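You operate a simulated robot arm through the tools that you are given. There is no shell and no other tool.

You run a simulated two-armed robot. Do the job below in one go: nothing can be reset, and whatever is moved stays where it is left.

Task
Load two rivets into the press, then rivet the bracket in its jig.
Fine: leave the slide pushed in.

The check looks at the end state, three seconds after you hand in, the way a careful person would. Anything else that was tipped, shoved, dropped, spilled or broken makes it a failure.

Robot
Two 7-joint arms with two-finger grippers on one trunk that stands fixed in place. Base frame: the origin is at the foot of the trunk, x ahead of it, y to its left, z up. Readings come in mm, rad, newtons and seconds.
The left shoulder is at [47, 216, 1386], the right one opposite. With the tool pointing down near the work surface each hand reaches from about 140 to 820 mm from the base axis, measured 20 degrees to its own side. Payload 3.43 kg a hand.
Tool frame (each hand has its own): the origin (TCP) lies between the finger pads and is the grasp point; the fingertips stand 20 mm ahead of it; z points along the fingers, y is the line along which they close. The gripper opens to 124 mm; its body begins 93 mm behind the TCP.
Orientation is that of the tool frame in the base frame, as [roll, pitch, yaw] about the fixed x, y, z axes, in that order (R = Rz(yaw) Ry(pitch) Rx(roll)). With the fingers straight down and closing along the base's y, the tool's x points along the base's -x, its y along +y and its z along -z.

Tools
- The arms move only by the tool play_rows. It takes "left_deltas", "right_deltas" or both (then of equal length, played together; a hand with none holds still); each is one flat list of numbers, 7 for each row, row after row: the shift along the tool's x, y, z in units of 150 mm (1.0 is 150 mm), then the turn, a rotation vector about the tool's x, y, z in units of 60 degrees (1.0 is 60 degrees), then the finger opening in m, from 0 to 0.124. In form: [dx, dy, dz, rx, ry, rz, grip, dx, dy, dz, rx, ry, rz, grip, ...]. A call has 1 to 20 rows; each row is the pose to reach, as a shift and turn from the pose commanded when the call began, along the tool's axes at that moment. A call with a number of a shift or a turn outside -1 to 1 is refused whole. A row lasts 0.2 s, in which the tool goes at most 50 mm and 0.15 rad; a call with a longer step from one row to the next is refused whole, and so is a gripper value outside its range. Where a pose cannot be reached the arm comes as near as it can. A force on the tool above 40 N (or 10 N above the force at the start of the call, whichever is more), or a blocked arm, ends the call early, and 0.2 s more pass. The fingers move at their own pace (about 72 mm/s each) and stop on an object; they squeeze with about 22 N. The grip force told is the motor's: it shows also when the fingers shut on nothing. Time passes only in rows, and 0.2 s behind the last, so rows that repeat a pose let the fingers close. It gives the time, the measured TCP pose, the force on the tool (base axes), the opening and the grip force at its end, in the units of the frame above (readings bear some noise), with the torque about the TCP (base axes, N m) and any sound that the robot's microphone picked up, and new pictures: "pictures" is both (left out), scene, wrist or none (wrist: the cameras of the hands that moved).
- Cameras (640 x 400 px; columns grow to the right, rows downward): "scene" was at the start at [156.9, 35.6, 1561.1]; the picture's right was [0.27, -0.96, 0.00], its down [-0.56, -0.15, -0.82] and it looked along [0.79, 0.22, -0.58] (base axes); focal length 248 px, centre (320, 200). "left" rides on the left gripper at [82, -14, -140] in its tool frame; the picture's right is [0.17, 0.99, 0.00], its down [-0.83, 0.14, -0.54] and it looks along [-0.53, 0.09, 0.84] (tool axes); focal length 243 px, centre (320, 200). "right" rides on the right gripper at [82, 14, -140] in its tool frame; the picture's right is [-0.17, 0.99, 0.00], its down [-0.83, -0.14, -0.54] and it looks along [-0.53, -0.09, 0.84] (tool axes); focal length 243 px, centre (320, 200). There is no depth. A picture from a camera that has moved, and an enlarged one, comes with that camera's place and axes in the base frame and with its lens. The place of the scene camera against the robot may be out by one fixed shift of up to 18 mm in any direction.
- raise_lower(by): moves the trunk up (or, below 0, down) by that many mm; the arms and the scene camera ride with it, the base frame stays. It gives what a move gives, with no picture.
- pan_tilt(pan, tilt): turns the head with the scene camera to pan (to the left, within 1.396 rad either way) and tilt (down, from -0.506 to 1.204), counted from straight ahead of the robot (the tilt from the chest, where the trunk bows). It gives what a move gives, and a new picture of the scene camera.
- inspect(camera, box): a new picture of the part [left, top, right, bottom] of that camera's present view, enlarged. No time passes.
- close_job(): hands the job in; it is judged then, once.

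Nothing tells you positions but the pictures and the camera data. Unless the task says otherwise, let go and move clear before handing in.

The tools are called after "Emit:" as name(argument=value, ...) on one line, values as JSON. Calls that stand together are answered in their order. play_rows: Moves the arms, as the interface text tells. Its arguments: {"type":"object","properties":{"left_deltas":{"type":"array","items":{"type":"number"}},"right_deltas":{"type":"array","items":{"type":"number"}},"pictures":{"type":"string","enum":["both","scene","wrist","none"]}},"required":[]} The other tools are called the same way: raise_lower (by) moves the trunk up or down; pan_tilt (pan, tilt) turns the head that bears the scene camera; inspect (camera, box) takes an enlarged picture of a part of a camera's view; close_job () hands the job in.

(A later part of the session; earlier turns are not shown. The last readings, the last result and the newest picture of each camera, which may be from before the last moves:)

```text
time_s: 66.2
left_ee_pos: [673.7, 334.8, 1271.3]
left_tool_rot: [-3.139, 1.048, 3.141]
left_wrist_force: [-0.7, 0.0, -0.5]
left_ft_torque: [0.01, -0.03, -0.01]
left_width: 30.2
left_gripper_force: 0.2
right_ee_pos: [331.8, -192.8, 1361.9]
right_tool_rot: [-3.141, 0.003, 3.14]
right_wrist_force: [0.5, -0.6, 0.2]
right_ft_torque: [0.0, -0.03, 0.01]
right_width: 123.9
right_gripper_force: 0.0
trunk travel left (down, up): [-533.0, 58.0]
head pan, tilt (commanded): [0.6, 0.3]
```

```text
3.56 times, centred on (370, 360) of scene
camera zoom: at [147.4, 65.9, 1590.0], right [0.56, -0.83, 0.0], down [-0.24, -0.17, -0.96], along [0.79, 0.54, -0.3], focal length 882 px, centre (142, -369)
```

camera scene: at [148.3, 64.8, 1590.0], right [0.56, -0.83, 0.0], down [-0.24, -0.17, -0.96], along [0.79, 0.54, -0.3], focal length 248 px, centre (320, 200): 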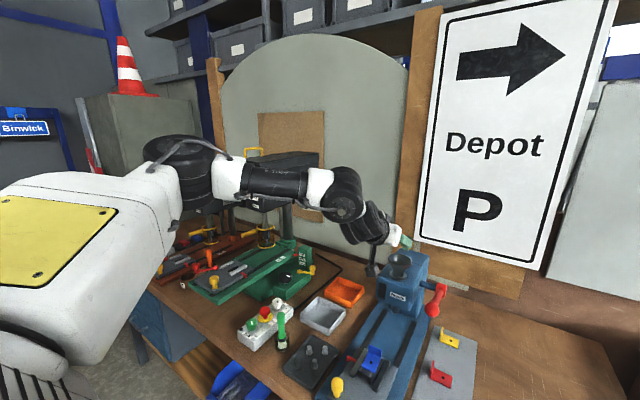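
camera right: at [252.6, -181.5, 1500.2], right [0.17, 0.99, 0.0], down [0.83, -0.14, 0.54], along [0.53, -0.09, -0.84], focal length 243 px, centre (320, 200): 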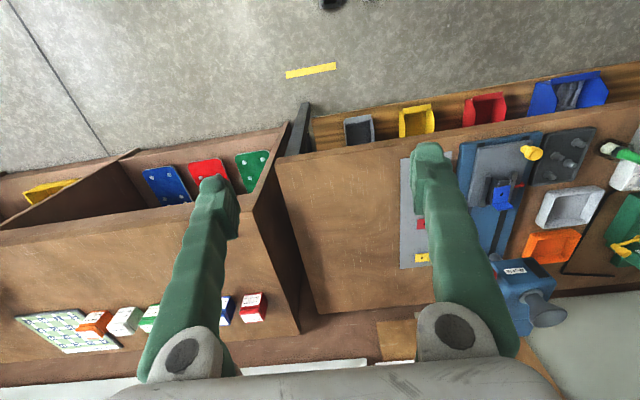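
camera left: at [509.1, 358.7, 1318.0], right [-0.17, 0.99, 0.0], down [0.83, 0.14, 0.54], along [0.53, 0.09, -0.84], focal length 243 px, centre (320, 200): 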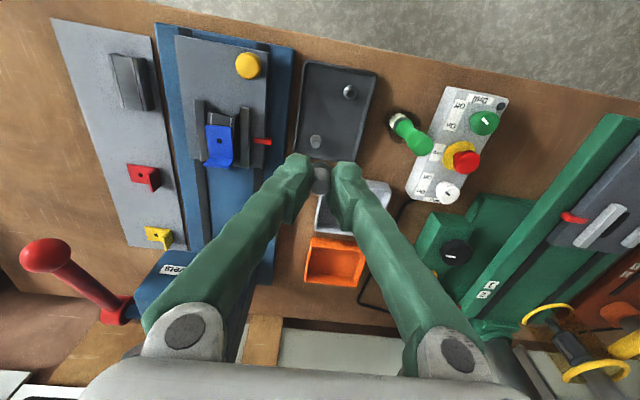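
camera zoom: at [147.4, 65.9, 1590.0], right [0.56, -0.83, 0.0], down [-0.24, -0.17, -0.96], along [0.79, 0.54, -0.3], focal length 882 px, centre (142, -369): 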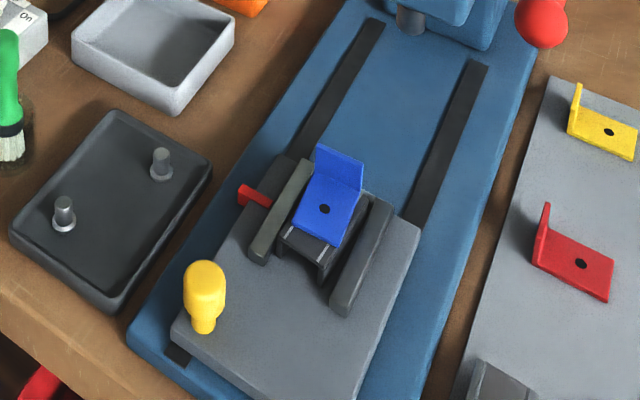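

The window shows two rivets loaded and two remain in the tray. Before pushing the slide in, I'll study the jig in high zoom: the red tab, the jaws and the bracket's seat.

Emit:
inspect(camera="scene", box=[340, 355, 395, 390])

Emit:
inspect(camera="left", box=[0, 0, 640, 400])

Emit:
pan_tilt(pan=0.25, tilt=0.7)

```text
11.43 times, centred on (368, 372) of scene
camera zoom: at [147.4, 65.9, 1590.0], right [0.56, -0.83, 0.0], down [-0.24, -0.17, -0.96], along [0.79, 0.54, -0.3], focal length 2835 px, centre (-223, -1771)
```

zoom: 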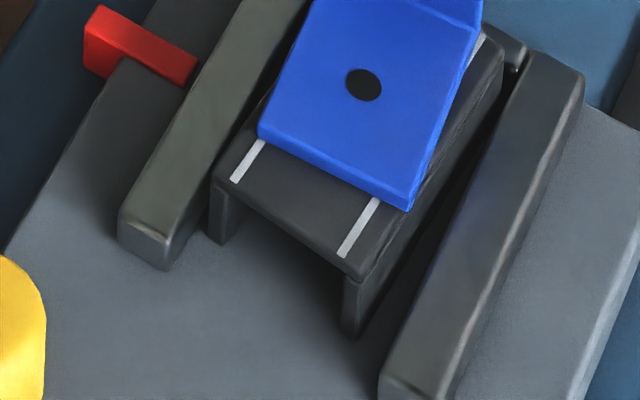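

```text
1.00 times, centred on (320, 200) of left (not enlarged: the box is as wide or as high as the picture)
camera zoom: at [511.5, 319.4, 1268.8], right [-0.08, 0.99, -0.15], down [-0.05, 0.14, 0.99], along [1.0, 0.09, 0.04], focal length 243 px, centre (320, 200)
```

zoom: 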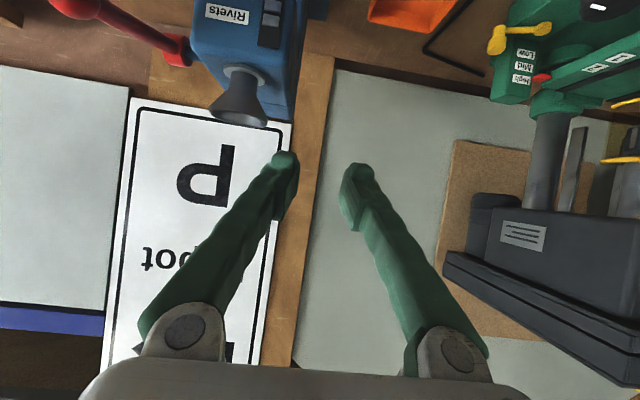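

```text
time_s: 67.1
left_ee_pos: [676.9, 331.9, 1270.2]
left_tool_rot: [-3.141, 1.047, 3.14]
left_wrist_force: [-0.5, -1.1, 0.5]
left_ft_torque: [-0.01, 0.02, -0.02]
left_width: 29.9
left_gripper_force: 0.0
right_ee_pos: [333.0, -193.8, 1360.9]
right_tool_rot: [3.142, 0.003, 3.138]
right_wrist_force: [0.7, -1.4, -0.2]
right_ft_torque: [0.03, 0.02, 0.05]
right_width: 124.0
right_gripper_force: 0.1
trunk travel left (down, up): [-533.0, 58.0]
head pan, tilt (commanded): [0.25, 0.7]
camera scene: at [155.0, 32.8, 1553.7], right [0.25, -0.97, 0.0], down [-0.62, -0.16, -0.77], along [0.74, 0.19, -0.64], focal length 248 px, centre (320, 200)
```

scene: 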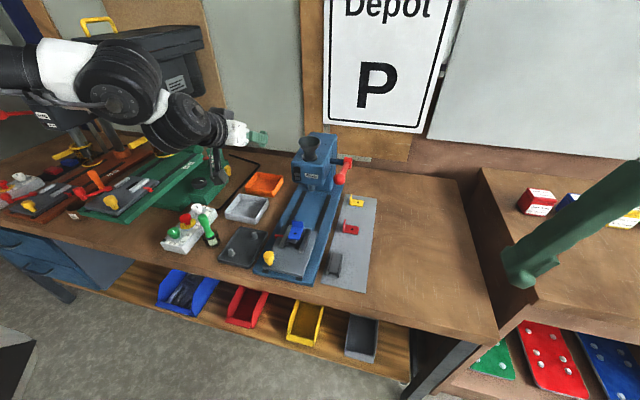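

At high zoom the bracket may be sitting skewed on the rail relative to its white marks. I'll look even closer from this new head angle.

Emit:
inspect(camera="scene", box=[272, 215, 328, 250])

Emit:
inspect(camera="scene", box=[285, 222, 317, 242])

Emit:
inspect(camera="scene", box=[90, 150, 180, 220])

```text
11.43 times, centred on (300, 232) of scene
camera zoom: at [155.0, 32.8, 1553.7], right [0.25, -0.97, 0.0], down [-0.62, -0.16, -0.77], along [0.74, 0.19, -0.64], focal length 2835 px, centre (549, -171)
```

zoom: 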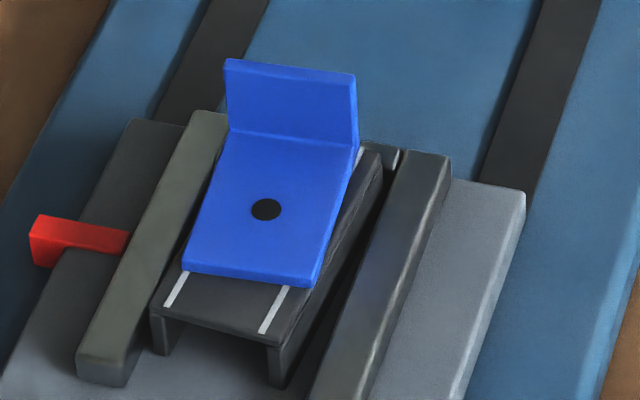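

```text
16.00 times, centred on (301, 232) of scene
camera zoom: at [155.0, 32.8, 1553.7], right [0.25, -0.97, 0.0], down [-0.62, -0.16, -0.77], along [0.74, 0.19, -0.64], focal length 3969 px, centre (624, -312)
```

zoom: 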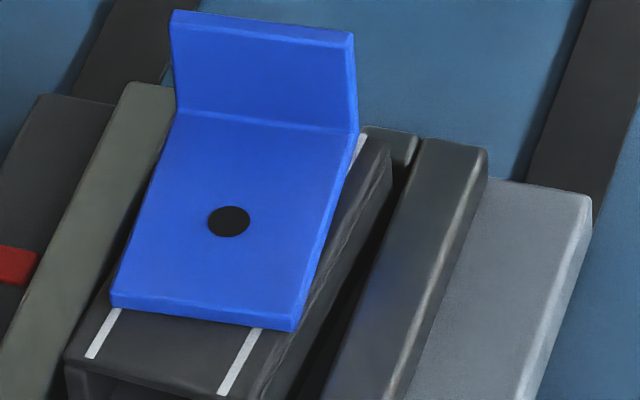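

```text
5.71 times, centred on (135, 185) of scene
camera zoom: at [155.0, 32.8, 1553.7], right [0.25, -0.97, 0.0], down [-0.62, -0.16, -0.77], along [0.74, 0.19, -0.64], focal length 1418 px, centre (1377, 286)
```

zoom: 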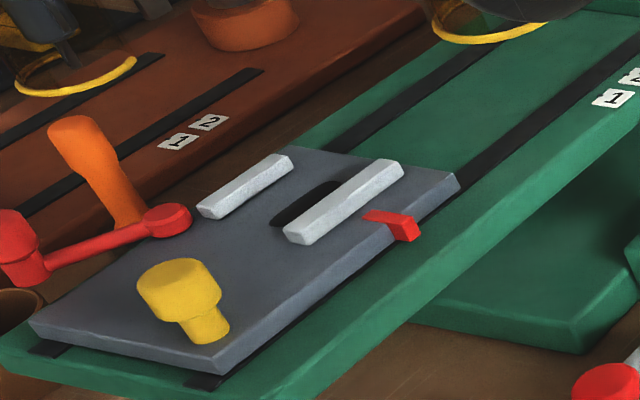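

The zoom shows the rail turned about 5° one way and the bracket about 5° the other way between the jaws. I'll compare with the other machines' vises to see what the red tab does.

Emit:
inspect(camera="scene", box=[10, 160, 110, 225])

Emit:
inspect(camera="scene", box=[320, 185, 375, 285])

Emit:
inspect(camera="scene", box=[140, 262, 400, 370])

Emit:
inspect(camera="scene", box=[255, 240, 320, 285])

```text
6.15 times, centred on (60, 192) of scene
camera zoom: at [155.0, 32.8, 1553.7], right [0.25, -0.97, 0.0], down [-0.62, -0.16, -0.77], along [0.74, 0.19, -0.64], focal length 1526 px, centre (1920, 246)
```

zoom: 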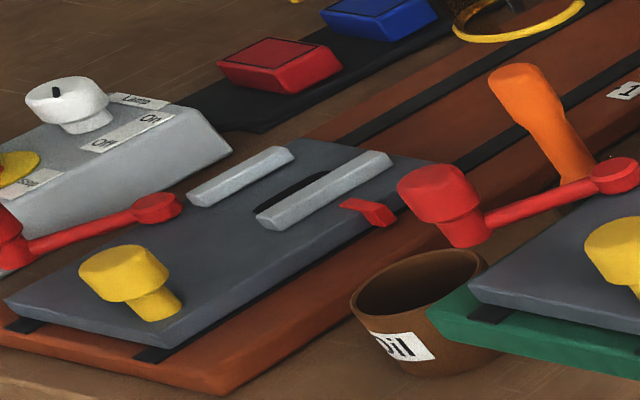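

```text
4.00 times, centred on (348, 235) of scene
camera zoom: at [155.0, 32.8, 1553.7], right [0.25, -0.97, 0.0], down [-0.62, -0.16, -0.77], along [0.74, 0.19, -0.64], focal length 992 px, centre (210, 60)
```

zoom: 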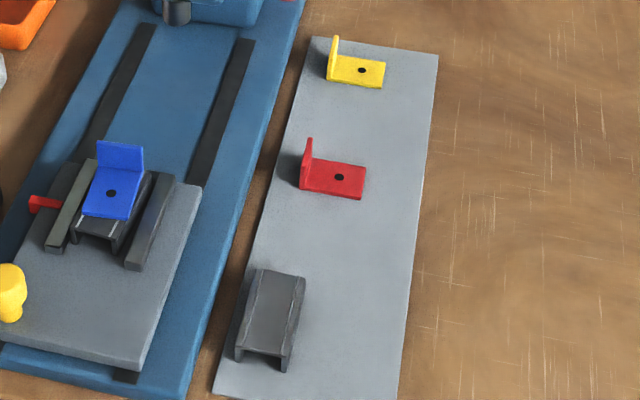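

```text
2.46 times, centred on (270, 316) of scene
camera zoom: at [155.0, 32.8, 1553.7], right [0.25, -0.97, 0.0], down [-0.62, -0.16, -0.77], along [0.74, 0.19, -0.64], focal length 611 px, centre (443, -86)
```

zoom: 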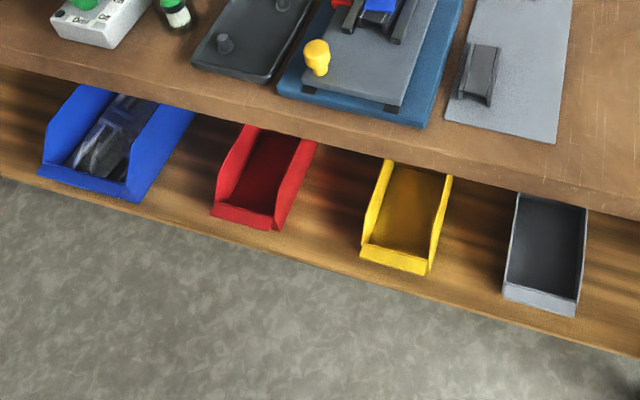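

```text
8.89 times, centred on (288, 262) of scene
camera zoom: at [155.0, 32.8, 1553.7], right [0.25, -0.97, 0.0], down [-0.62, -0.16, -0.77], along [0.74, 0.19, -0.64], focal length 2205 px, centre (609, -356)
```

zoom: 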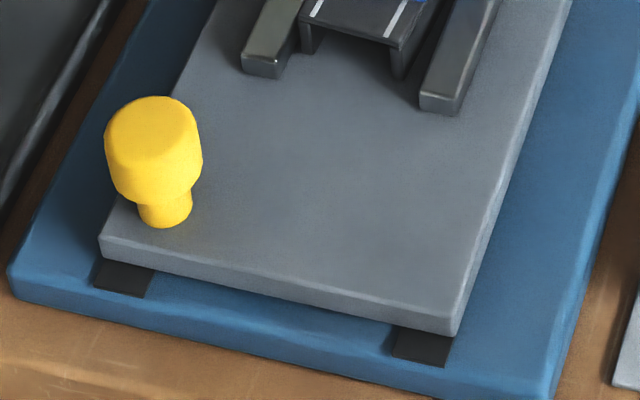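

The tab looks like a small push-plunger on the left jaw. I'll enlarge the tab, the gaps and the rear of the rail at the highest useful zoom.

Emit:
inspect(camera="scene", box=[274, 224, 298, 250])

Emit:
inspect(camera="scene", box=[296, 222, 320, 246])

Emit:
inspect(camera="scene", box=[295, 165, 330, 200])

```text
15.38 times, centred on (286, 237) of scene
camera zoom: at [155.0, 32.8, 1553.7], right [0.25, -0.97, 0.0], down [-0.62, -0.16, -0.77], along [0.74, 0.19, -0.64], focal length 3816 px, centre (843, -369)
```

zoom: 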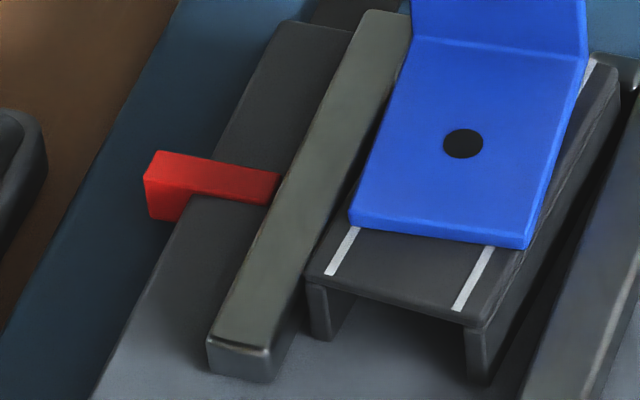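

```text
16.00 times, centred on (308, 234) of scene
camera zoom: at [155.0, 32.8, 1553.7], right [0.25, -0.97, 0.0], down [-0.62, -0.16, -0.77], along [0.74, 0.19, -0.64], focal length 3969 px, centre (512, -344)
```

zoom: 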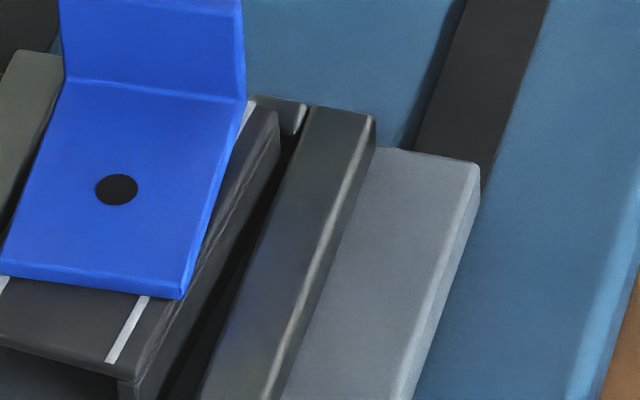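

```text
11.43 times, centred on (312, 182) of scene
camera zoom: at [155.0, 32.8, 1553.7], right [0.25, -0.97, 0.0], down [-0.62, -0.16, -0.77], along [0.74, 0.19, -0.64], focal length 2835 px, centre (406, 400)
```

zoom: 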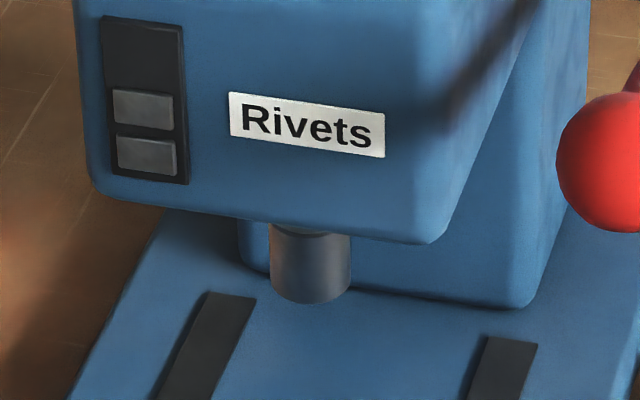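

Both rivets are loaded, the bracket's hole at about (648, 231, 975) is in line with the ram at y≈230, and the jig only needs the slide pushed in. I'll leave the red tab alone, since the job mentions only the slide. Next I'll bring the left hand, tilted about 45°, toward the yellow slide knob near (545, 273).

Emit:
play_rows(left_deltas=[0.19, -0.043, -0.009, 0, 0.05, 0, 0.06, 0.38, -0.085, -0.018, 0, 0.1, 0, 0.06, 0.57, -0.128, -0.027, 0, 0.15, 0, 0.06, 0.76, -0.17, -0.036, 0, 0.2, 0, 0.06, 0.949, -0.213, -0.045, 0, 0.25, 0, 0.06, 0.949, -0.213, -0.045, 0, 0.25, 0, 0.06], pictures="wrist")

```text
time_s: 68.5
left_ee_pos: [599.6, 301.9, 1152.4]
left_tool_rot: [-3.141, 0.787, 3.14]
left_wrist_force: [0.2, 0.1, -0.7]
left_ft_torque: [-0.01, 0.0, 0.01]
left_width: 60.1
left_gripper_force: 0.0
right_ee_pos: [331.6, -194.6, 1361.5]
right_tool_rot: [-3.141, 0.001, 3.138]
right_wrist_force: [0.0, 0.2, 0.3]
right_ft_torque: [0.01, 0.01, -0.02]
right_width: 124.1
right_gripper_force: 0.1
trunk travel left (down, up): [-533.0, 58.0]
head pan, tilt (commanded): [0.25, 0.7]
camera left: at [442.5, 286.9, 1193.0], right [-0.12, 0.99, -0.12], down [0.21, 0.14, 0.97], along [0.97, 0.09, -0.22], focal length 243 px, centre (320, 200)
```

left: 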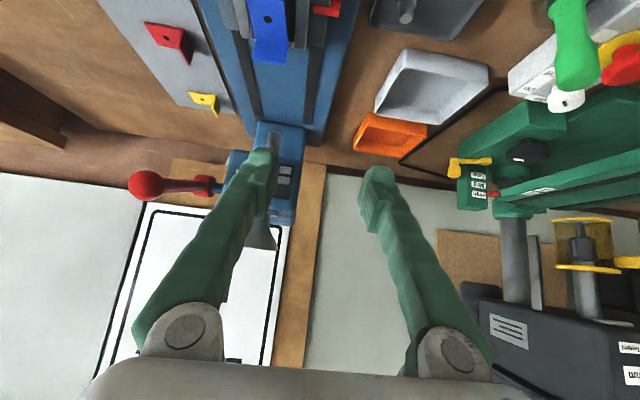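

The 45° tilt works here. I'll continue to a point about 70 mm above the knob.

Emit:
play_rows(left_deltas=[0.19, -0.048, 0.062, 0, 0, 0, 0.07, 0.38, -0.097, 0.124, 0, 0, 0, 0.07, 0.57, -0.145, 0.185, 0, 0, 0, 0.07, 0.762, -0.193, 0.247, 0, 0, 0, 0.07, 0.762, -0.193, 0.247, 0, 0, 0, 0.07], pictures="both")

```text
time_s: 69.7
left_ee_pos: [545.8, 270.2, 1044.5]
left_tool_rot: [-3.14, 0.785, 3.14]
left_wrist_force: [-0.1, 0.2, -0.9]
left_ft_torque: [0.02, 0.0, -0.02]
left_width: 70.0
left_gripper_force: 0.2
right_ee_pos: [331.9, -194.3, 1362.6]
right_tool_rot: [3.14, 0.002, 3.14]
right_wrist_force: [-0.7, 0.4, 0.5]
right_ft_torque: [0.02, 0.01, 0.0]
right_width: 123.9
right_gripper_force: 0.0
trunk travel left (down, up): [-533.0, 58.0]
head pan, tilt (commanded): [0.25, 0.7]
camera scene: at [154.0, 33.2, 1553.8], right [0.25, -0.97, 0.0], down [-0.62, -0.16, -0.77], along [0.74, 0.19, -0.64], focal length 248 px, centre (320, 200)
camera left: at [387.7, 256.5, 1084.4], right [-0.12, 0.99, -0.12], down [0.21, 0.14, 0.97], along [0.97, 0.09, -0.22], focal length 243 px, centre (320, 200)
```

scene: 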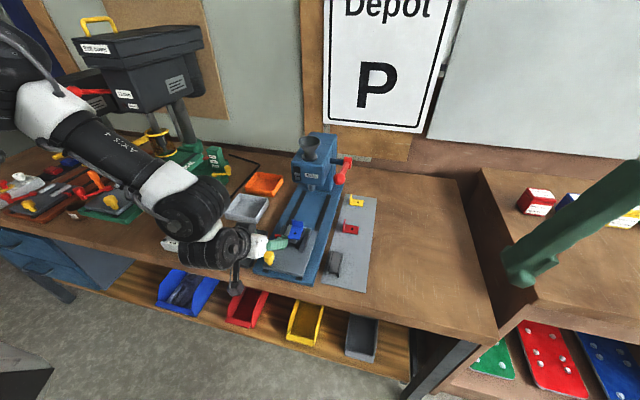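
left: 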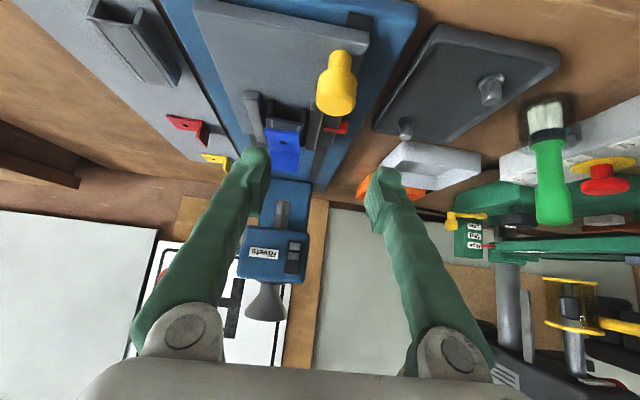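

The knob is clear in this view: cap z≈947–985, about 30 mm wide, centred near (543, 272.5), with the slide top at z≈932. I'll lower the open fingers around the cap.

Emit:
play_rows(left_deltas=[0.12, 0.015, 0.1, 0, 0, 0, 0.07, 0.25, 0.015, 0.2, 0, 0, 0, 0.07, 0.381, 0.015, 0.303, 0, 0, 0, 0.07, 0.381, 0.015, 0.303, 0, 0, 0, 0.07], pictures="both")

Emit:
inspect(camera="scene", box=[240, 215, 320, 285])

```text
time_s: 70.7
left_ee_pos: [539.1, 272.6, 974.3]
left_tool_rot: [3.141, 0.786, 3.14]
left_wrist_force: [-0.2, 0.7, 0.4]
left_ft_torque: [-0.03, -0.03, 0.02]
left_width: 70.0
left_gripper_force: 0.1
right_ee_pos: [331.7, -194.9, 1358.8]
right_tool_rot: [-3.141, 0.0, 3.138]
right_wrist_force: [0.2, 0.3, -0.5]
right_ft_torque: [0.0, -0.03, 0.0]
right_width: 124.1
right_gripper_force: 0.1
trunk travel left (down, up): [-533.0, 58.0]
head pan, tilt (commanded): [0.25, 0.7]
camera scene: at [154.5, 32.8, 1553.8], right [0.25, -0.97, 0.0], down [-0.62, -0.16, -0.76], along [0.74, 0.19, -0.64], focal length 248 px, centre (320, 200)
camera left: at [381.2, 258.2, 1013.3], right [-0.12, 0.99, -0.12], down [0.21, 0.14, 0.97], along [0.97, 0.09, -0.22], focal length 243 px, centre (320, 200)
```

scene: 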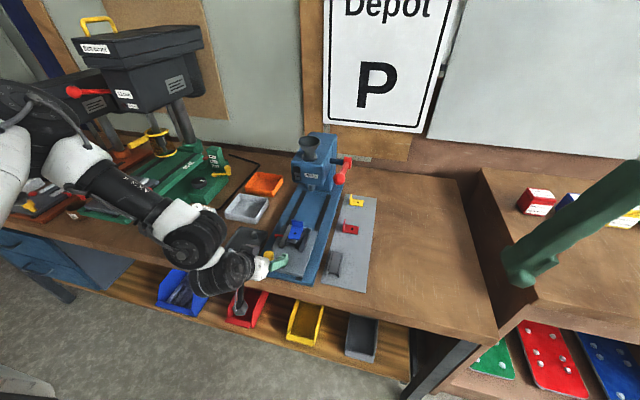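
left: 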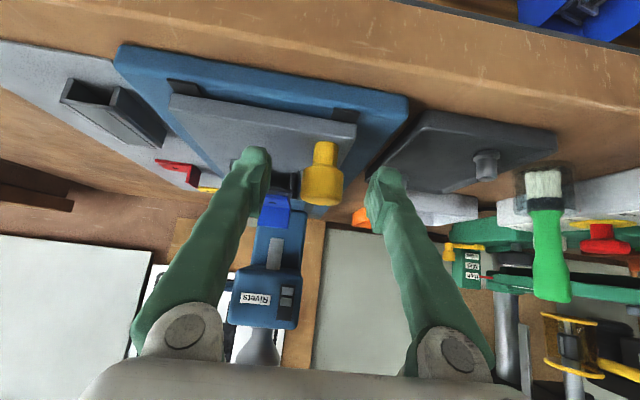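

```text
5.71 times, centred on (280, 250) of scene
camera zoom: at [154.5, 32.8, 1553.8], right [0.25, -0.97, 0.0], down [-0.62, -0.16, -0.76], along [0.74, 0.19, -0.64], focal length 1418 px, centre (549, -86)
```

zoom: 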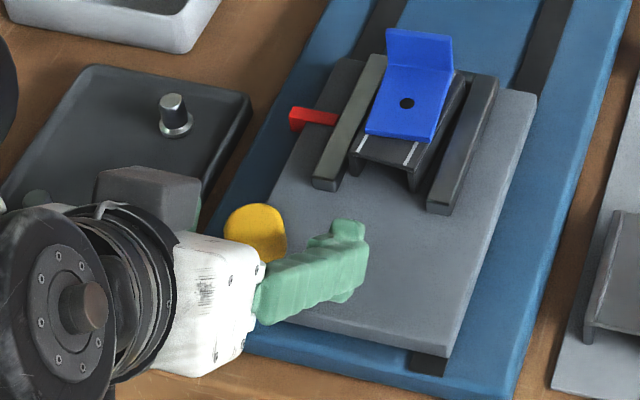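

The knob is between the fingers and centred within a few mm. I'll close on it gently.

Emit:
play_rows(left_deltas=[0, 0.01, 0, 0, 0, 0, 0.045, 0, 0.01, 0, 0, 0, 0, 0.035, 0, 0.01, 0, 0, 0, 0, 0.02, 0, 0.01, 0, 0, 0, 0, 0.02], pictures="wrist")

```text
time_s: 71.7
left_ee_pos: [539.1, 274.0, 972.8]
left_tool_rot: [-3.138, 0.786, 3.14]
left_wrist_force: [0.6, -1.9, -1.3]
left_ft_torque: [-0.07, -0.17, -0.03]
left_width: 28.7
left_gripper_force: 44.5
right_ee_pos: [332.8, -194.6, 1360.6]
right_tool_rot: [-3.14, 0.003, 3.14]
right_wrist_force: [-0.2, -0.1, -0.6]
right_ft_torque: [0.02, 0.0, 0.0]
right_width: 124.1
right_gripper_force: 0.1
trunk travel left (down, up): [-533.0, 58.0]
head pan, tilt (commanded): [0.25, 0.7]
camera left: at [381.0, 260.0, 1012.8], right [-0.12, 0.99, -0.12], down [0.21, 0.14, 0.97], along [0.97, 0.09, -0.22], focal length 243 px, centre (320, 200)
```

left: 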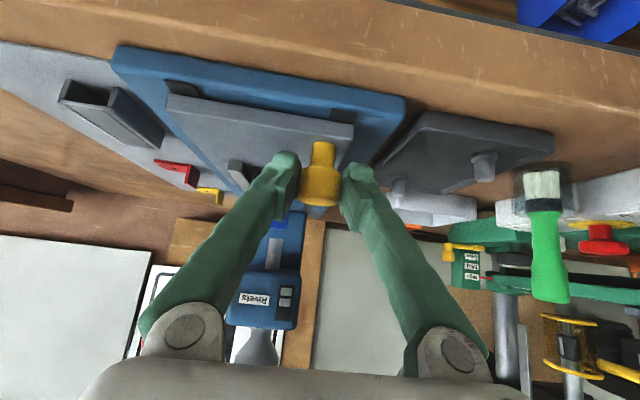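

I have the knob. I'll push the slide in slowly (+x), 5 mm per step for the first 40 mm, watching the forces.

Emit:
play_rows(left_deltas=[-0.0118, 0.01, 0.0118, 0, 0, 0, 0.02, -0.0354, 0.01, 0.0354, 0, 0, 0, 0.02, -0.059, 0.01, 0.059, 0, 0, 0, 0.02, -0.0825, 0.01, 0.0825, 0, 0, 0, 0.02, -0.106, 0.01, 0.106, 0, 0, 0, 0.02, -0.1297, 0.01, 0.1297, 0, 0, 0, 0.02, -0.1532, 0.01, 0.1532, 0, 0, 0, 0.02, -0.1768, 0.01, 0.1768, 0, 0, 0, 0.02, -0.1886, 0.01, 0.1886, 0, 0, 0, 0.02], pictures="none")

Emit:
inspect(camera="scene", box=[250, 200, 340, 285])

```text
time_s: 73.7
left_ee_pos: [578.8, 273.5, 972.5]
left_tool_rot: [-3.141, 0.786, 3.139]
left_wrist_force: [-2.1, -31.1, -5.6]
left_ft_torque: [-0.2, 0.55, -0.35]
left_width: 28.2
left_gripper_force: 44.8
right_ee_pos: [332.9, -198.6, 1360.5]
right_tool_rot: [3.138, 0.0, 3.138]
right_wrist_force: [0.2, -0.1, 0.3]
right_ft_torque: [-0.05, -0.03, 0.01]
right_width: 124.3
right_gripper_force: 0.0
trunk travel left (down, up): [-533.0, 58.0]
head pan, tilt (commanded): [0.25, 0.7]
```

```text
4.71 times, centred on (295, 242) of scene
camera zoom: at [154.6, 28.4, 1553.8], right [0.25, -0.97, 0.0], down [-0.62, -0.16, -0.77], along [0.74, 0.19, -0.64], focal length 1167 px, centre (438, 0)
```

zoom: 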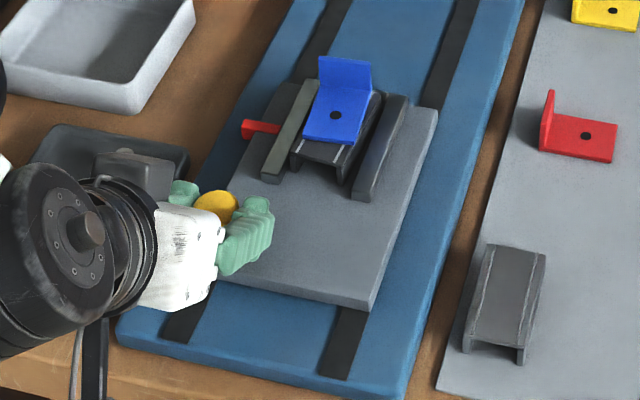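

The slide moved 40 mm with the parts undisturbed. I accidentally added 1.5 mm of sideways push (−31 N in y), so I'll remove that first and continue slowly.

Emit:
play_rows(left_deltas=[0, -0.01, 0, 0, 0, 0, 0.02, 0, -0.01, 0, 0, 0, 0, 0.02], pictures="none")

```text
time_s: 74.3
left_ee_pos: [578.6, 274.6, 973.2]
left_tool_rot: [3.139, 0.785, 3.139]
left_wrist_force: [-1.2, -26.1, -5.0]
left_ft_torque: [-0.21, 0.2, -0.22]
left_width: 28.3
left_gripper_force: 45.2
right_ee_pos: [333.7, -198.0, 1360.5]
right_tool_rot: [3.139, 0.004, 3.139]
right_wrist_force: [-0.9, 0.6, 0.7]
right_ft_torque: [0.0, -0.02, 0.03]
right_width: 124.2
right_gripper_force: 0.1
trunk travel left (down, up): [-533.0, 58.0]
head pan, tilt (commanded): [0.25, 0.7]
```

The sideways force is easing only slowly. I'll shift another 1.5 mm to −y and hold to let it settle.

Emit:
play_rows(left_deltas=[0, -0.01, 0, 0, 0, 0, 0.02, 0, -0.01, 0, 0, 0, 0, 0.02, 0, -0.01, 0, 0, 0, 0, 0.02, 0, -0.01, 0, 0, 0, 0, 0.02], pictures="none")

```text
time_s: 75.3
left_ee_pos: [578.8, 274.7, 971.9]
left_tool_rot: [3.138, 0.786, 3.139]
left_wrist_force: [-0.3, -19.4, -6.6]
left_ft_torque: [-0.13, 0.04, -0.12]
left_width: 28.2
left_gripper_force: 45.6
right_ee_pos: [334.1, -197.3, 1359.9]
right_tool_rot: [3.139, 0.002, 3.139]
right_wrist_force: [0.5, -0.2, -0.7]
right_ft_torque: [0.02, 0.0, -0.04]
right_width: 124.0
right_gripper_force: 0.0
trunk travel left (down, up): [-533.0, 58.0]
head pan, tilt (commanded): [0.25, 0.7]
```

The hand controller seems to integrate any lateral error, and the knob is held at y≈274.6. I'll let the force bleed off with a small −y command, then use the pinned y from there on.

Emit:
play_rows(left_deltas=[0, -0.01, 0, 0, 0, 0, 0.02, 0, -0.01, 0, 0, 0, 0, 0.02, 0, -0.01, 0, 0, 0, 0, 0.02, 0, -0.01, 0, 0, 0, 0, 0.02, 0, -0.01, 0, 0, 0, 0, 0.02], pictures="none")

```text
time_s: 76.5
left_ee_pos: [577.3, 273.5, 972.0]
left_tool_rot: [3.141, 0.788, 3.139]
left_wrist_force: [0.4, -6.1, -0.4]
left_ft_torque: [0.06, 0.0, -0.04]
left_width: 28.2
left_gripper_force: 44.7
right_ee_pos: [332.3, -196.4, 1361.8]
right_tool_rot: [3.14, 0.001, 3.137]
right_wrist_force: [0.1, 0.8, 0.0]
right_ft_torque: [0.01, 0.01, -0.04]
right_width: 123.8
right_gripper_force: 0.1
trunk travel left (down, up): [-533.0, 58.0]
head pan, tilt (commanded): [0.25, 0.7]
```

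The force is nearly gone. I'll set y to the pinned value and continue 30 mm.

Emit:
play_rows(left_deltas=[-0.0236, 0.012, 0.0236, 0, 0, 0, 0.02, -0.0471, 0.014, 0.0471, 0, 0, 0, 0.02, -0.0707, 0.014, 0.0707, 0, 0, 0, 0.02, -0.0943, 0.014, 0.0943, 0, 0, 0, 0.02, -0.1179, 0.014, 0.1179, 0, 0, 0, 0.02, -0.1414, 0.014, 0.1414, 0, 0, 0, 0.02], pictures="none")

```text
time_s: 77.9
left_ee_pos: [608.2, 273.5, 972.2]
left_tool_rot: [3.141, 0.785, 3.139]
left_wrist_force: [-0.9, -16.8, -3.1]
left_ft_torque: [-0.17, 0.02, -0.14]
left_width: 28.4
left_gripper_force: 45.1
right_ee_pos: [332.9, -197.1, 1360.9]
right_tool_rot: [3.14, 0.002, 3.138]
right_wrist_force: [-0.7, -0.2, -0.7]
right_ft_torque: [-0.02, 0.02, -0.01]
right_width: 123.9
right_gripper_force: 0.1
trunk travel left (down, up): [-533.0, 58.0]
head pan, tilt (commanded): [0.25, 0.7]
```

A modest −y force builds up as I push, so the slide probably runs a degree or so toward −y. I'll bias y down a little over the next 35 mm.

Emit:
play_rows(left_deltas=[-0.0236, -0.012, 0.0236, 0, 0, 0, 0.02, -0.0471, -0.015, 0.0471, 0, 0, 0, 0.02, -0.0707, -0.017, 0.0707, 0, 0, 0, 0.02, -0.0943, -0.019, 0.0943, 0, 0, 0, 0.02, -0.1179, -0.02, 0.1179, 0, 0, 0, 0.02, -0.1414, -0.02, 0.1414, 0, 0, 0, 0.02, -0.165, -0.02, 0.165, 0, 0, 0, 0.02], pictures="none")

Emit:
inspect(camera="scene", box=[250, 170, 350, 275])

```text
time_s: 79.5
left_ee_pos: [640.8, 274.4, 973.2]
left_tool_rot: [3.139, 0.785, 3.14]
left_wrist_force: [-1.5, 2.8, -0.7]
left_ft_torque: [0.11, -0.02, 0.1]
left_width: 28.0
left_gripper_force: 45.0
right_ee_pos: [332.7, -194.7, 1361.0]
right_tool_rot: [3.141, 0.001, 3.138]
right_wrist_force: [0.1, -0.3, 0.0]
right_ft_torque: [0.0, 0.05, 0.0]
right_width: 124.0
right_gripper_force: 0.1
trunk travel left (down, up): [-533.0, 58.0]
head pan, tilt (commanded): [0.25, 0.7]
```

```text
3.81 times, centred on (300, 222) of scene
camera zoom: at [154.1, 33.4, 1553.8], right [0.25, -0.97, 0.0], down [-0.62, -0.16, -0.77], along [0.74, 0.19, -0.64], focal length 945 px, centre (396, 114)
```

zoom: 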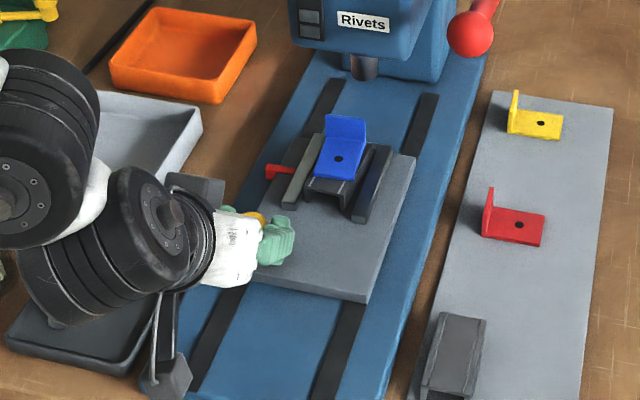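

The slide moved 102 mm with the bracket undisturbed and the force near zero. I'll continue another 40 mm.

Emit:
play_rows(left_deltas=[-0.0236, 0.002, 0.0236, 0, 0, 0, 0.02, -0.0471, 0.004, 0.0471, 0, 0, 0, 0.02, -0.0707, 0.004, 0.0707, 0, 0, 0, 0.02, -0.0943, 0.004, 0.0943, 0, 0, 0, 0.02, -0.1179, 0.004, 0.1179, 0, 0, 0, 0.02, -0.1414, 0.004, 0.1414, 0, 0, 0, 0.02, -0.165, 0.004, 0.165, 0, 0, 0, 0.02, -0.1886, 0.004, 0.1886, 0, 0, 0, 0.02], pictures="none")

Emit:
inspect(camera="scene", box=[260, 160, 350, 260])

```text
time_s: 81.3
left_ee_pos: [682.9, 273.4, 972.9]
left_tool_rot: [3.141, 0.786, -3.141]
left_wrist_force: [-1.7, 6.5, 2.1]
left_ft_torque: [0.08, 0.22, -0.01]
left_width: 27.9
left_gripper_force: 45.1
right_ee_pos: [332.4, -194.2, 1361.3]
right_tool_rot: [3.141, 0.003, 3.138]
right_wrist_force: [0.4, -0.7, 0.0]
right_ft_torque: [-0.01, 0.01, 0.0]
right_width: 124.0
right_gripper_force: 0.1
trunk travel left (down, up): [-533.0, 58.0]
head pan, tilt (commanded): [0.25, 0.7]
```

```text
4.00 times, centred on (305, 210) of scene
camera zoom: at [154.1, 33.9, 1553.8], right [0.25, -0.97, 0.0], down [-0.62, -0.16, -0.77], along [0.74, 0.19, -0.64], focal length 992 px, centre (380, 160)
```

zoom: 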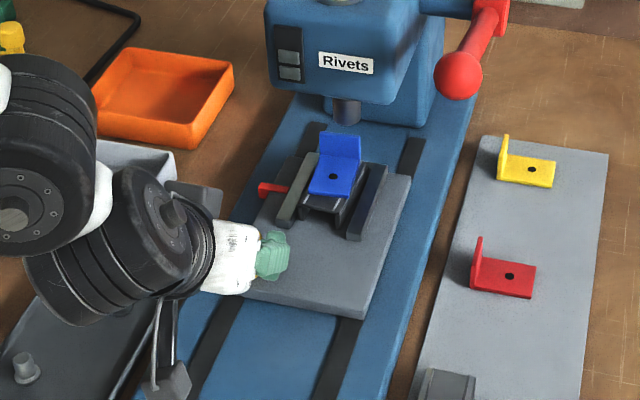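

The slide has moved 144 mm and the bracket's flange nears the ram with clearance above it. I'll push 20 mm more and look.

Emit:
play_rows(left_deltas=[-0.0236, 0.006, 0.0236, 0, 0, 0, 0.02, -0.0471, 0.008, 0.0471, 0, 0, 0, 0.02, -0.0707, 0.008, 0.0707, 0, 0, 0, 0.02, -0.0943, 0.008, 0.0943, 0, 0, 0, 0.02], pictures="none")

Emit:
inspect(camera="scene", box=[285, 165, 335, 215])

```text
time_s: 82.3
left_ee_pos: [699.1, 273.9, 972.4]
left_tool_rot: [-3.134, 0.777, 3.137]
left_wrist_force: [-1.8, -12.8, -15.9]
left_ft_torque: [-0.12, -0.03, -0.11]
left_width: 28.3
left_gripper_force: 45.0
left hand out of reach, approached as far as the arm can: row 2, 3, 4
right_ee_pos: [334.4, -195.5, 1360.6]
right_tool_rot: [3.141, -0.001, 3.139]
right_wrist_force: [-0.8, 0.4, -0.2]
right_ft_torque: [-0.01, 0.03, 0.0]
right_width: 124.1
right_gripper_force: 0.0
trunk travel left (down, up): [-533.0, 58.0]
head pan, tilt (commanded): [0.25, 0.7]
```

```text
8.00 times, centred on (310, 190) of scene
camera zoom: at [156.5, 31.7, 1553.2], right [0.25, -0.97, 0.0], down [-0.63, -0.16, -0.76], along [0.74, 0.19, -0.64], focal length 1984 px, centre (400, 280)
```

zoom: 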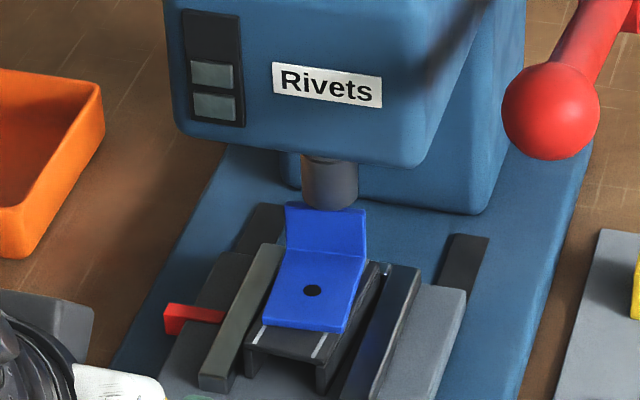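

The 45° pose ran out of reach at x≈699, and the bracket is about 20–25 mm short of the ram axis. I'll release the knob, retract along the fingers, and re-grip with a flatter tilt.

Emit:
play_rows(left_deltas=[0, 0, 0, 0, 0, 0, 0.06, 0, 0, 0, 0, 0, 0, 0.06, 0, 0, -0.15, 0, 0, 0, 0.06, 0, 0, -0.3, 0, 0, 0, 0.06, 0, 0, -0.45, 0, 0, 0, 0.06, 0, 0, -0.45, 0, 0, 0, 0.06], pictures="both")

```text
time_s: 83.7
left_ee_pos: [653.0, 280.2, 1024.0]
left_tool_rot: [3.141, 0.786, 3.139]
left_wrist_force: [-0.2, -0.7, -1.3]
left_ft_torque: [0.04, 0.02, 0.0]
left_width: 60.0
left_gripper_force: 0.0
right_ee_pos: [333.7, -194.0, 1362.2]
right_tool_rot: [-3.14, 0.003, 3.138]
right_wrist_force: [0.2, 0.7, -0.2]
right_ft_torque: [0.01, -0.01, 0.0]
right_width: 124.1
right_gripper_force: 0.1
trunk travel left (down, up): [-533.0, 58.0]
head pan, tilt (commanded): [0.25, 0.7]
camera scene: at [154.4, 33.2, 1553.7], right [0.25, -0.97, 0.0], down [-0.62, -0.16, -0.76], along [0.74, 0.19, -0.64], focal length 248 px, centre (320, 200)
camera left: at [494.7, 265.6, 1064.6], right [-0.12, 0.99, -0.12], down [0.21, 0.14, 0.97], along [0.97, 0.09, -0.22], focal length 243 px, centre (320, 200)
```

scene: 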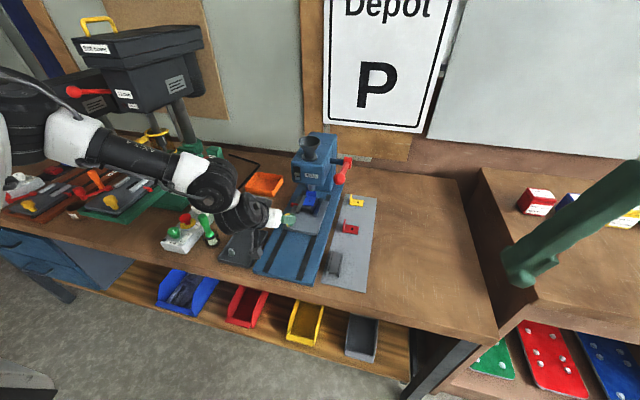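
left: 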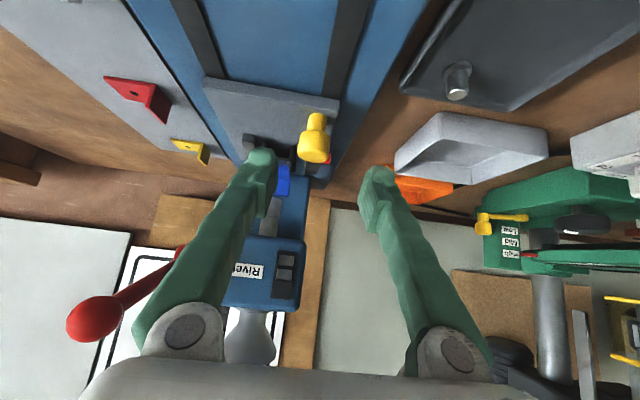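

The knob is released and the hand is clear of it. I'll tilt further to about 65° here and check that the pose is reachable.

Emit:
play_rows(left_deltas=[0, -0.01, 0, 0, -0.11, 0, 0.06, 0, -0.02, 0, 0, -0.22, 0, 0.06, 0, -0.035, 0, 0, -0.333, 0, 0.06, 0, -0.035, 0, 0, -0.333, 0, 0.06], pictures="wrist")

```text
time_s: 84.7
left_ee_pos: [651.7, 273.7, 1025.4]
left_tool_rot: [3.139, 1.134, 3.138]
left_wrist_force: [0.3, -0.7, 0.2]
left_ft_torque: [-0.01, -0.05, 0.0]
left_width: 59.9
left_gripper_force: 0.1
right_ee_pos: [333.0, -194.1, 1360.0]
right_tool_rot: [3.141, 0.001, 3.137]
right_wrist_force: [-1.0, 0.2, 0.6]
right_ft_torque: [-0.01, -0.04, -0.01]
right_width: 124.1
right_gripper_force: 0.1
trunk travel left (down, up): [-533.0, 58.0]
head pan, tilt (commanded): [0.25, 0.7]
camera left: at [490.3, 259.8, 1008.4], right [-0.07, 0.99, -0.15], down [-0.14, 0.14, 0.98], along [0.99, 0.09, 0.13], focal length 243 px, centre (320, 200)
```

left: 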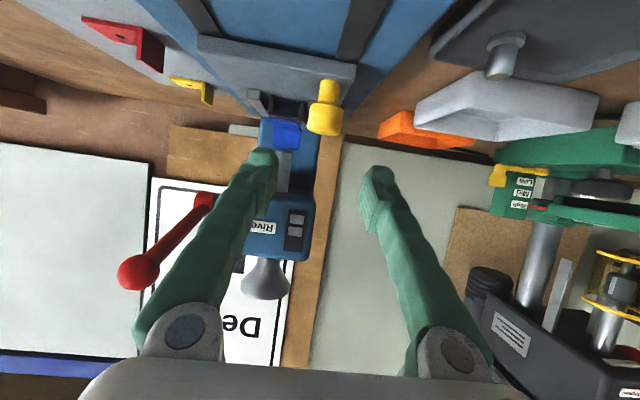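

The 65° pose is reachable. To save reach I'll push the knob from behind with closed fingers at 55° tilt instead of gripping, so I'll set that up about 15 mm behind the knob.

Emit:
play_rows(left_deltas=[0, 0, 0, 0, 0.05, 0, 0.0, 0.05, 0, 0.02, 0, 0.1, 0, 0.0, 0.15, 0, 0.06, 0, 0.167, 0, 0.0, 0.3, 0, 0.126, 0, 0.167, 0, 0.0, 0.3, 0, 0.126, 0, 0.167, 0, 0.0], pictures="both")

Emit:
inspect(camera="scene", box=[250, 175, 340, 275])

```text
time_s: 85.9
left_ee_pos: [650.7, 274.0, 975.8]
left_tool_rot: [-3.141, 0.961, 3.141]
left_wrist_force: [0.1, -0.1, 0.0]
left_ft_torque: [0.0, -0.01, -0.01]
left_width: 0.0
left_gripper_force: 21.5
right_ee_pos: [333.6, -195.1, 1361.2]
right_tool_rot: [3.141, 0.002, 3.139]
right_wrist_force: [-0.6, 0.3, -0.6]
right_ft_torque: [0.01, -0.03, 0.03]
right_width: 124.1
right_gripper_force: 0.0
trunk travel left (down, up): [-533.0, 58.0]
head pan, tilt (commanded): [0.25, 0.7]
camera scene: at [154.0, 33.3, 1553.8], right [0.25, -0.97, 0.0], down [-0.62, -0.16, -0.77], along [0.74, 0.19, -0.64], focal length 248 px, centre (320, 200)
camera left: at [488.8, 259.9, 988.9], right [-0.09, 0.99, -0.14], down [0.04, 0.14, 0.99], along [0.99, 0.09, -0.05], focal length 243 px, centre (320, 200)
```

scene: 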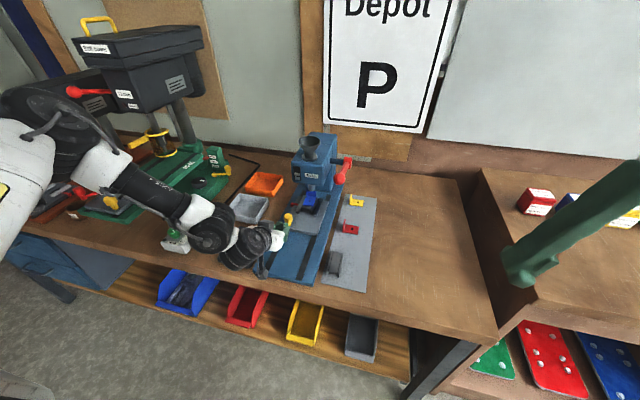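
left: 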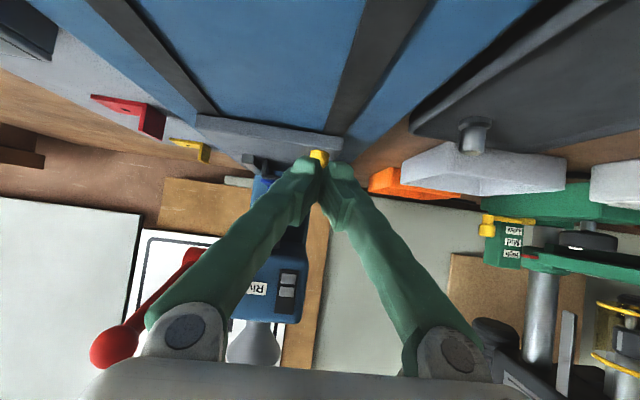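

```text
4.00 times, centred on (295, 225) of scene
camera zoom: at [154.0, 33.3, 1553.8], right [0.25, -0.97, 0.0], down [-0.62, -0.16, -0.77], along [0.74, 0.19, -0.64], focal length 992 px, centre (420, 100)
```

zoom: 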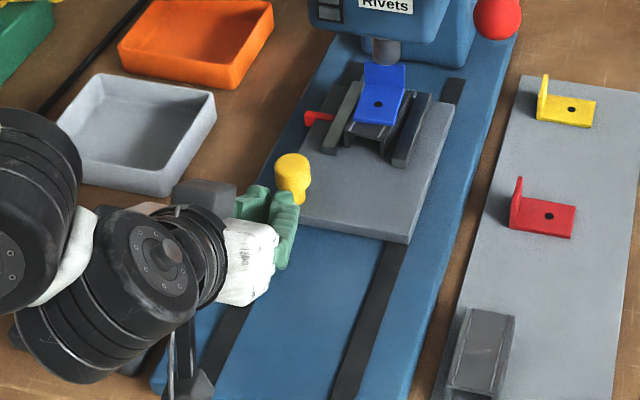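

The closed fingertips are behind the knob at cap height. I'll push forward gently, first to make contact and about 10 mm on.

Emit:
play_rows(left_deltas=[-0.0153, 0, 0.0218, 0, 0, 0, 0.0, -0.0306, 0, 0.0437, 0, 0, 0, 0.0, -0.0458, 0, 0.0655, 0, 0, 0, 0.0, -0.0611, 0, 0.0874, 0, 0, 0, 0.0, -0.0764, 0, 0.1092, 0, 0, 0, 0.0, -0.0917, 0, 0.131, 0, 0, 0, 0.0], pictures="none")

Emit:
inspect(camera="scene", box=[275, 165, 345, 235])

```text
time_s: 87.3
left_ee_pos: [673.5, 275.6, 978.4]
left_tool_rot: [-3.139, 0.957, 3.139]
left_wrist_force: [-0.1, -0.2, 0.6]
left_ft_torque: [-0.01, 0.02, 0.02]
left_width: 0.0
left_gripper_force: 22.5
left hand out of reach, approached as far as the arm can: row 6
right_ee_pos: [333.2, -195.0, 1360.8]
right_tool_rot: [-3.141, 0.002, 3.139]
right_wrist_force: [0.2, -0.6, -0.8]
right_ft_torque: [0.03, -0.01, 0.0]
right_width: 124.0
right_gripper_force: 0.1
trunk travel left (down, up): [-533.0, 58.0]
head pan, tilt (commanded): [0.25, 0.7]
```

```text
5.71 times, centred on (310, 200) of scene
camera zoom: at [154.6, 33.0, 1553.7], right [0.25, -0.97, 0.0], down [-0.62, -0.16, -0.76], along [0.74, 0.19, -0.64], focal length 1418 px, centre (377, 200)
```

zoom: 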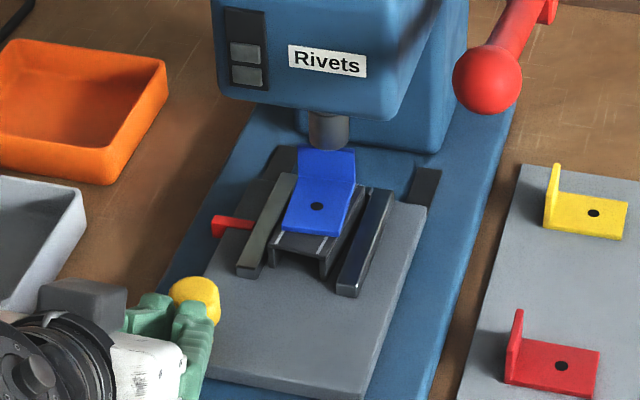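

At this low height a flatter tilt reaches less far, probably a wrist limit with the forearm sloping down. Lowering the trunk by about 245 mm would give the same geometry that worked at the funnel, so first I'll retract the left hand high and clear.

Emit:
play_rows(left_deltas=[0, 0, -0.22, 0, 0, 0, 0.0, 0, 0, -0.45, 0, 0, 0, 0.0, 0, 0, -0.67, 0, 0, 0, 0.0], pictures="none")

Emit:
play_rows(left_deltas=[-0.18, 0.053, -0.093, 0, 0, 0, 0.0, -0.36, 0.107, -0.186, 0, 0, 0, 0.0, -0.54, 0.16, -0.278, 0, 0, 0, 0.0, -0.72, 0.213, -0.37, 0, 0, 0, 0.0, -0.896, 0.267, -0.464, 0, 0, 0, 0.0], pictures="none")

Emit:
play_rows(left_deltas=[-0.164, 0, -0.115, 0, 0, 0, 0.0, -0.328, 0, -0.229, 0, 0, 0, 0.0, -0.492, 0, -0.344, 0, 0, 0, 0.0, -0.656, 0, -0.458, 0, 0, 0, 0.0], pictures="scene")

```text
time_s: 88.1
left_ee_pos: [589.2, 274.4, 1034.2]
left_tool_rot: [3.141, 0.961, 3.139]
left_wrist_force: [-0.6, 0.1, 0.1]
left_ft_torque: [0.02, 0.0, 0.02]
left_width: 0.3
left_gripper_force: 22.2
right_ee_pos: [332.2, -193.9, 1360.1]
right_tool_rot: [3.141, 0.003, 3.138]
right_wrist_force: [0.1, -0.6, -1.3]
right_ft_torque: [-0.01, -0.02, 0.0]
right_width: 124.0
right_gripper_force: 0.0
trunk travel left (down, up): [-533.0, 58.0]
head pan, tilt (commanded): [0.25, 0.7]
```

```text
time_s: 89.3
left_ee_pos: [607.8, 314.6, 1186.0]
left_tool_rot: [-3.141, 0.959, 3.14]
left_wrist_force: [0.0, 0.0, 0.3]
left_ft_torque: [-0.04, 0.02, -0.01]
left_width: 0.0
left_gripper_force: 21.8
right_ee_pos: [332.1, -194.4, 1361.8]
right_tool_rot: [3.14, 0.005, 3.136]
right_wrist_force: [0.4, 0.2, 0.1]
right_ft_torque: [0.03, -0.05, 0.03]
right_width: 124.3
right_gripper_force: 0.1
trunk travel left (down, up): [-533.0, 58.0]
head pan, tilt (commanded): [0.25, 0.7]
```

```text
time_s: 90.3
left_ee_pos: [607.7, 314.6, 1306.5]
left_tool_rot: [3.14, 0.962, 3.141]
left_wrist_force: [-0.7, -0.7, -0.4]
left_ft_torque: [0.02, -0.02, 0.0]
left_width: 0.0
left_gripper_force: 21.9
right_ee_pos: [331.9, -195.6, 1361.4]
right_tool_rot: [3.14, 0.004, 3.139]
right_wrist_force: [-0.1, 0.4, 0.6]
right_ft_torque: [0.04, -0.06, 0.01]
right_width: 123.8
right_gripper_force: 0.1
trunk travel left (down, up): [-533.0, 58.0]
head pan, tilt (commanded): [0.25, 0.7]
camera scene: at [153.3, 32.1, 1553.9], right [0.25, -0.97, 0.0], down [-0.62, -0.16, -0.77], along [0.74, 0.19, -0.64], focal length 248 px, centre (320, 200)
```

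scene: 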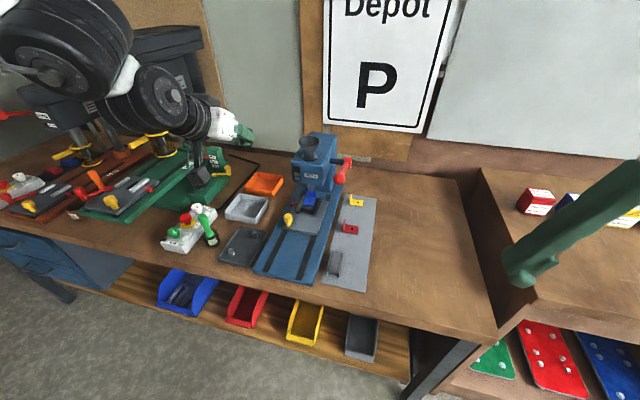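

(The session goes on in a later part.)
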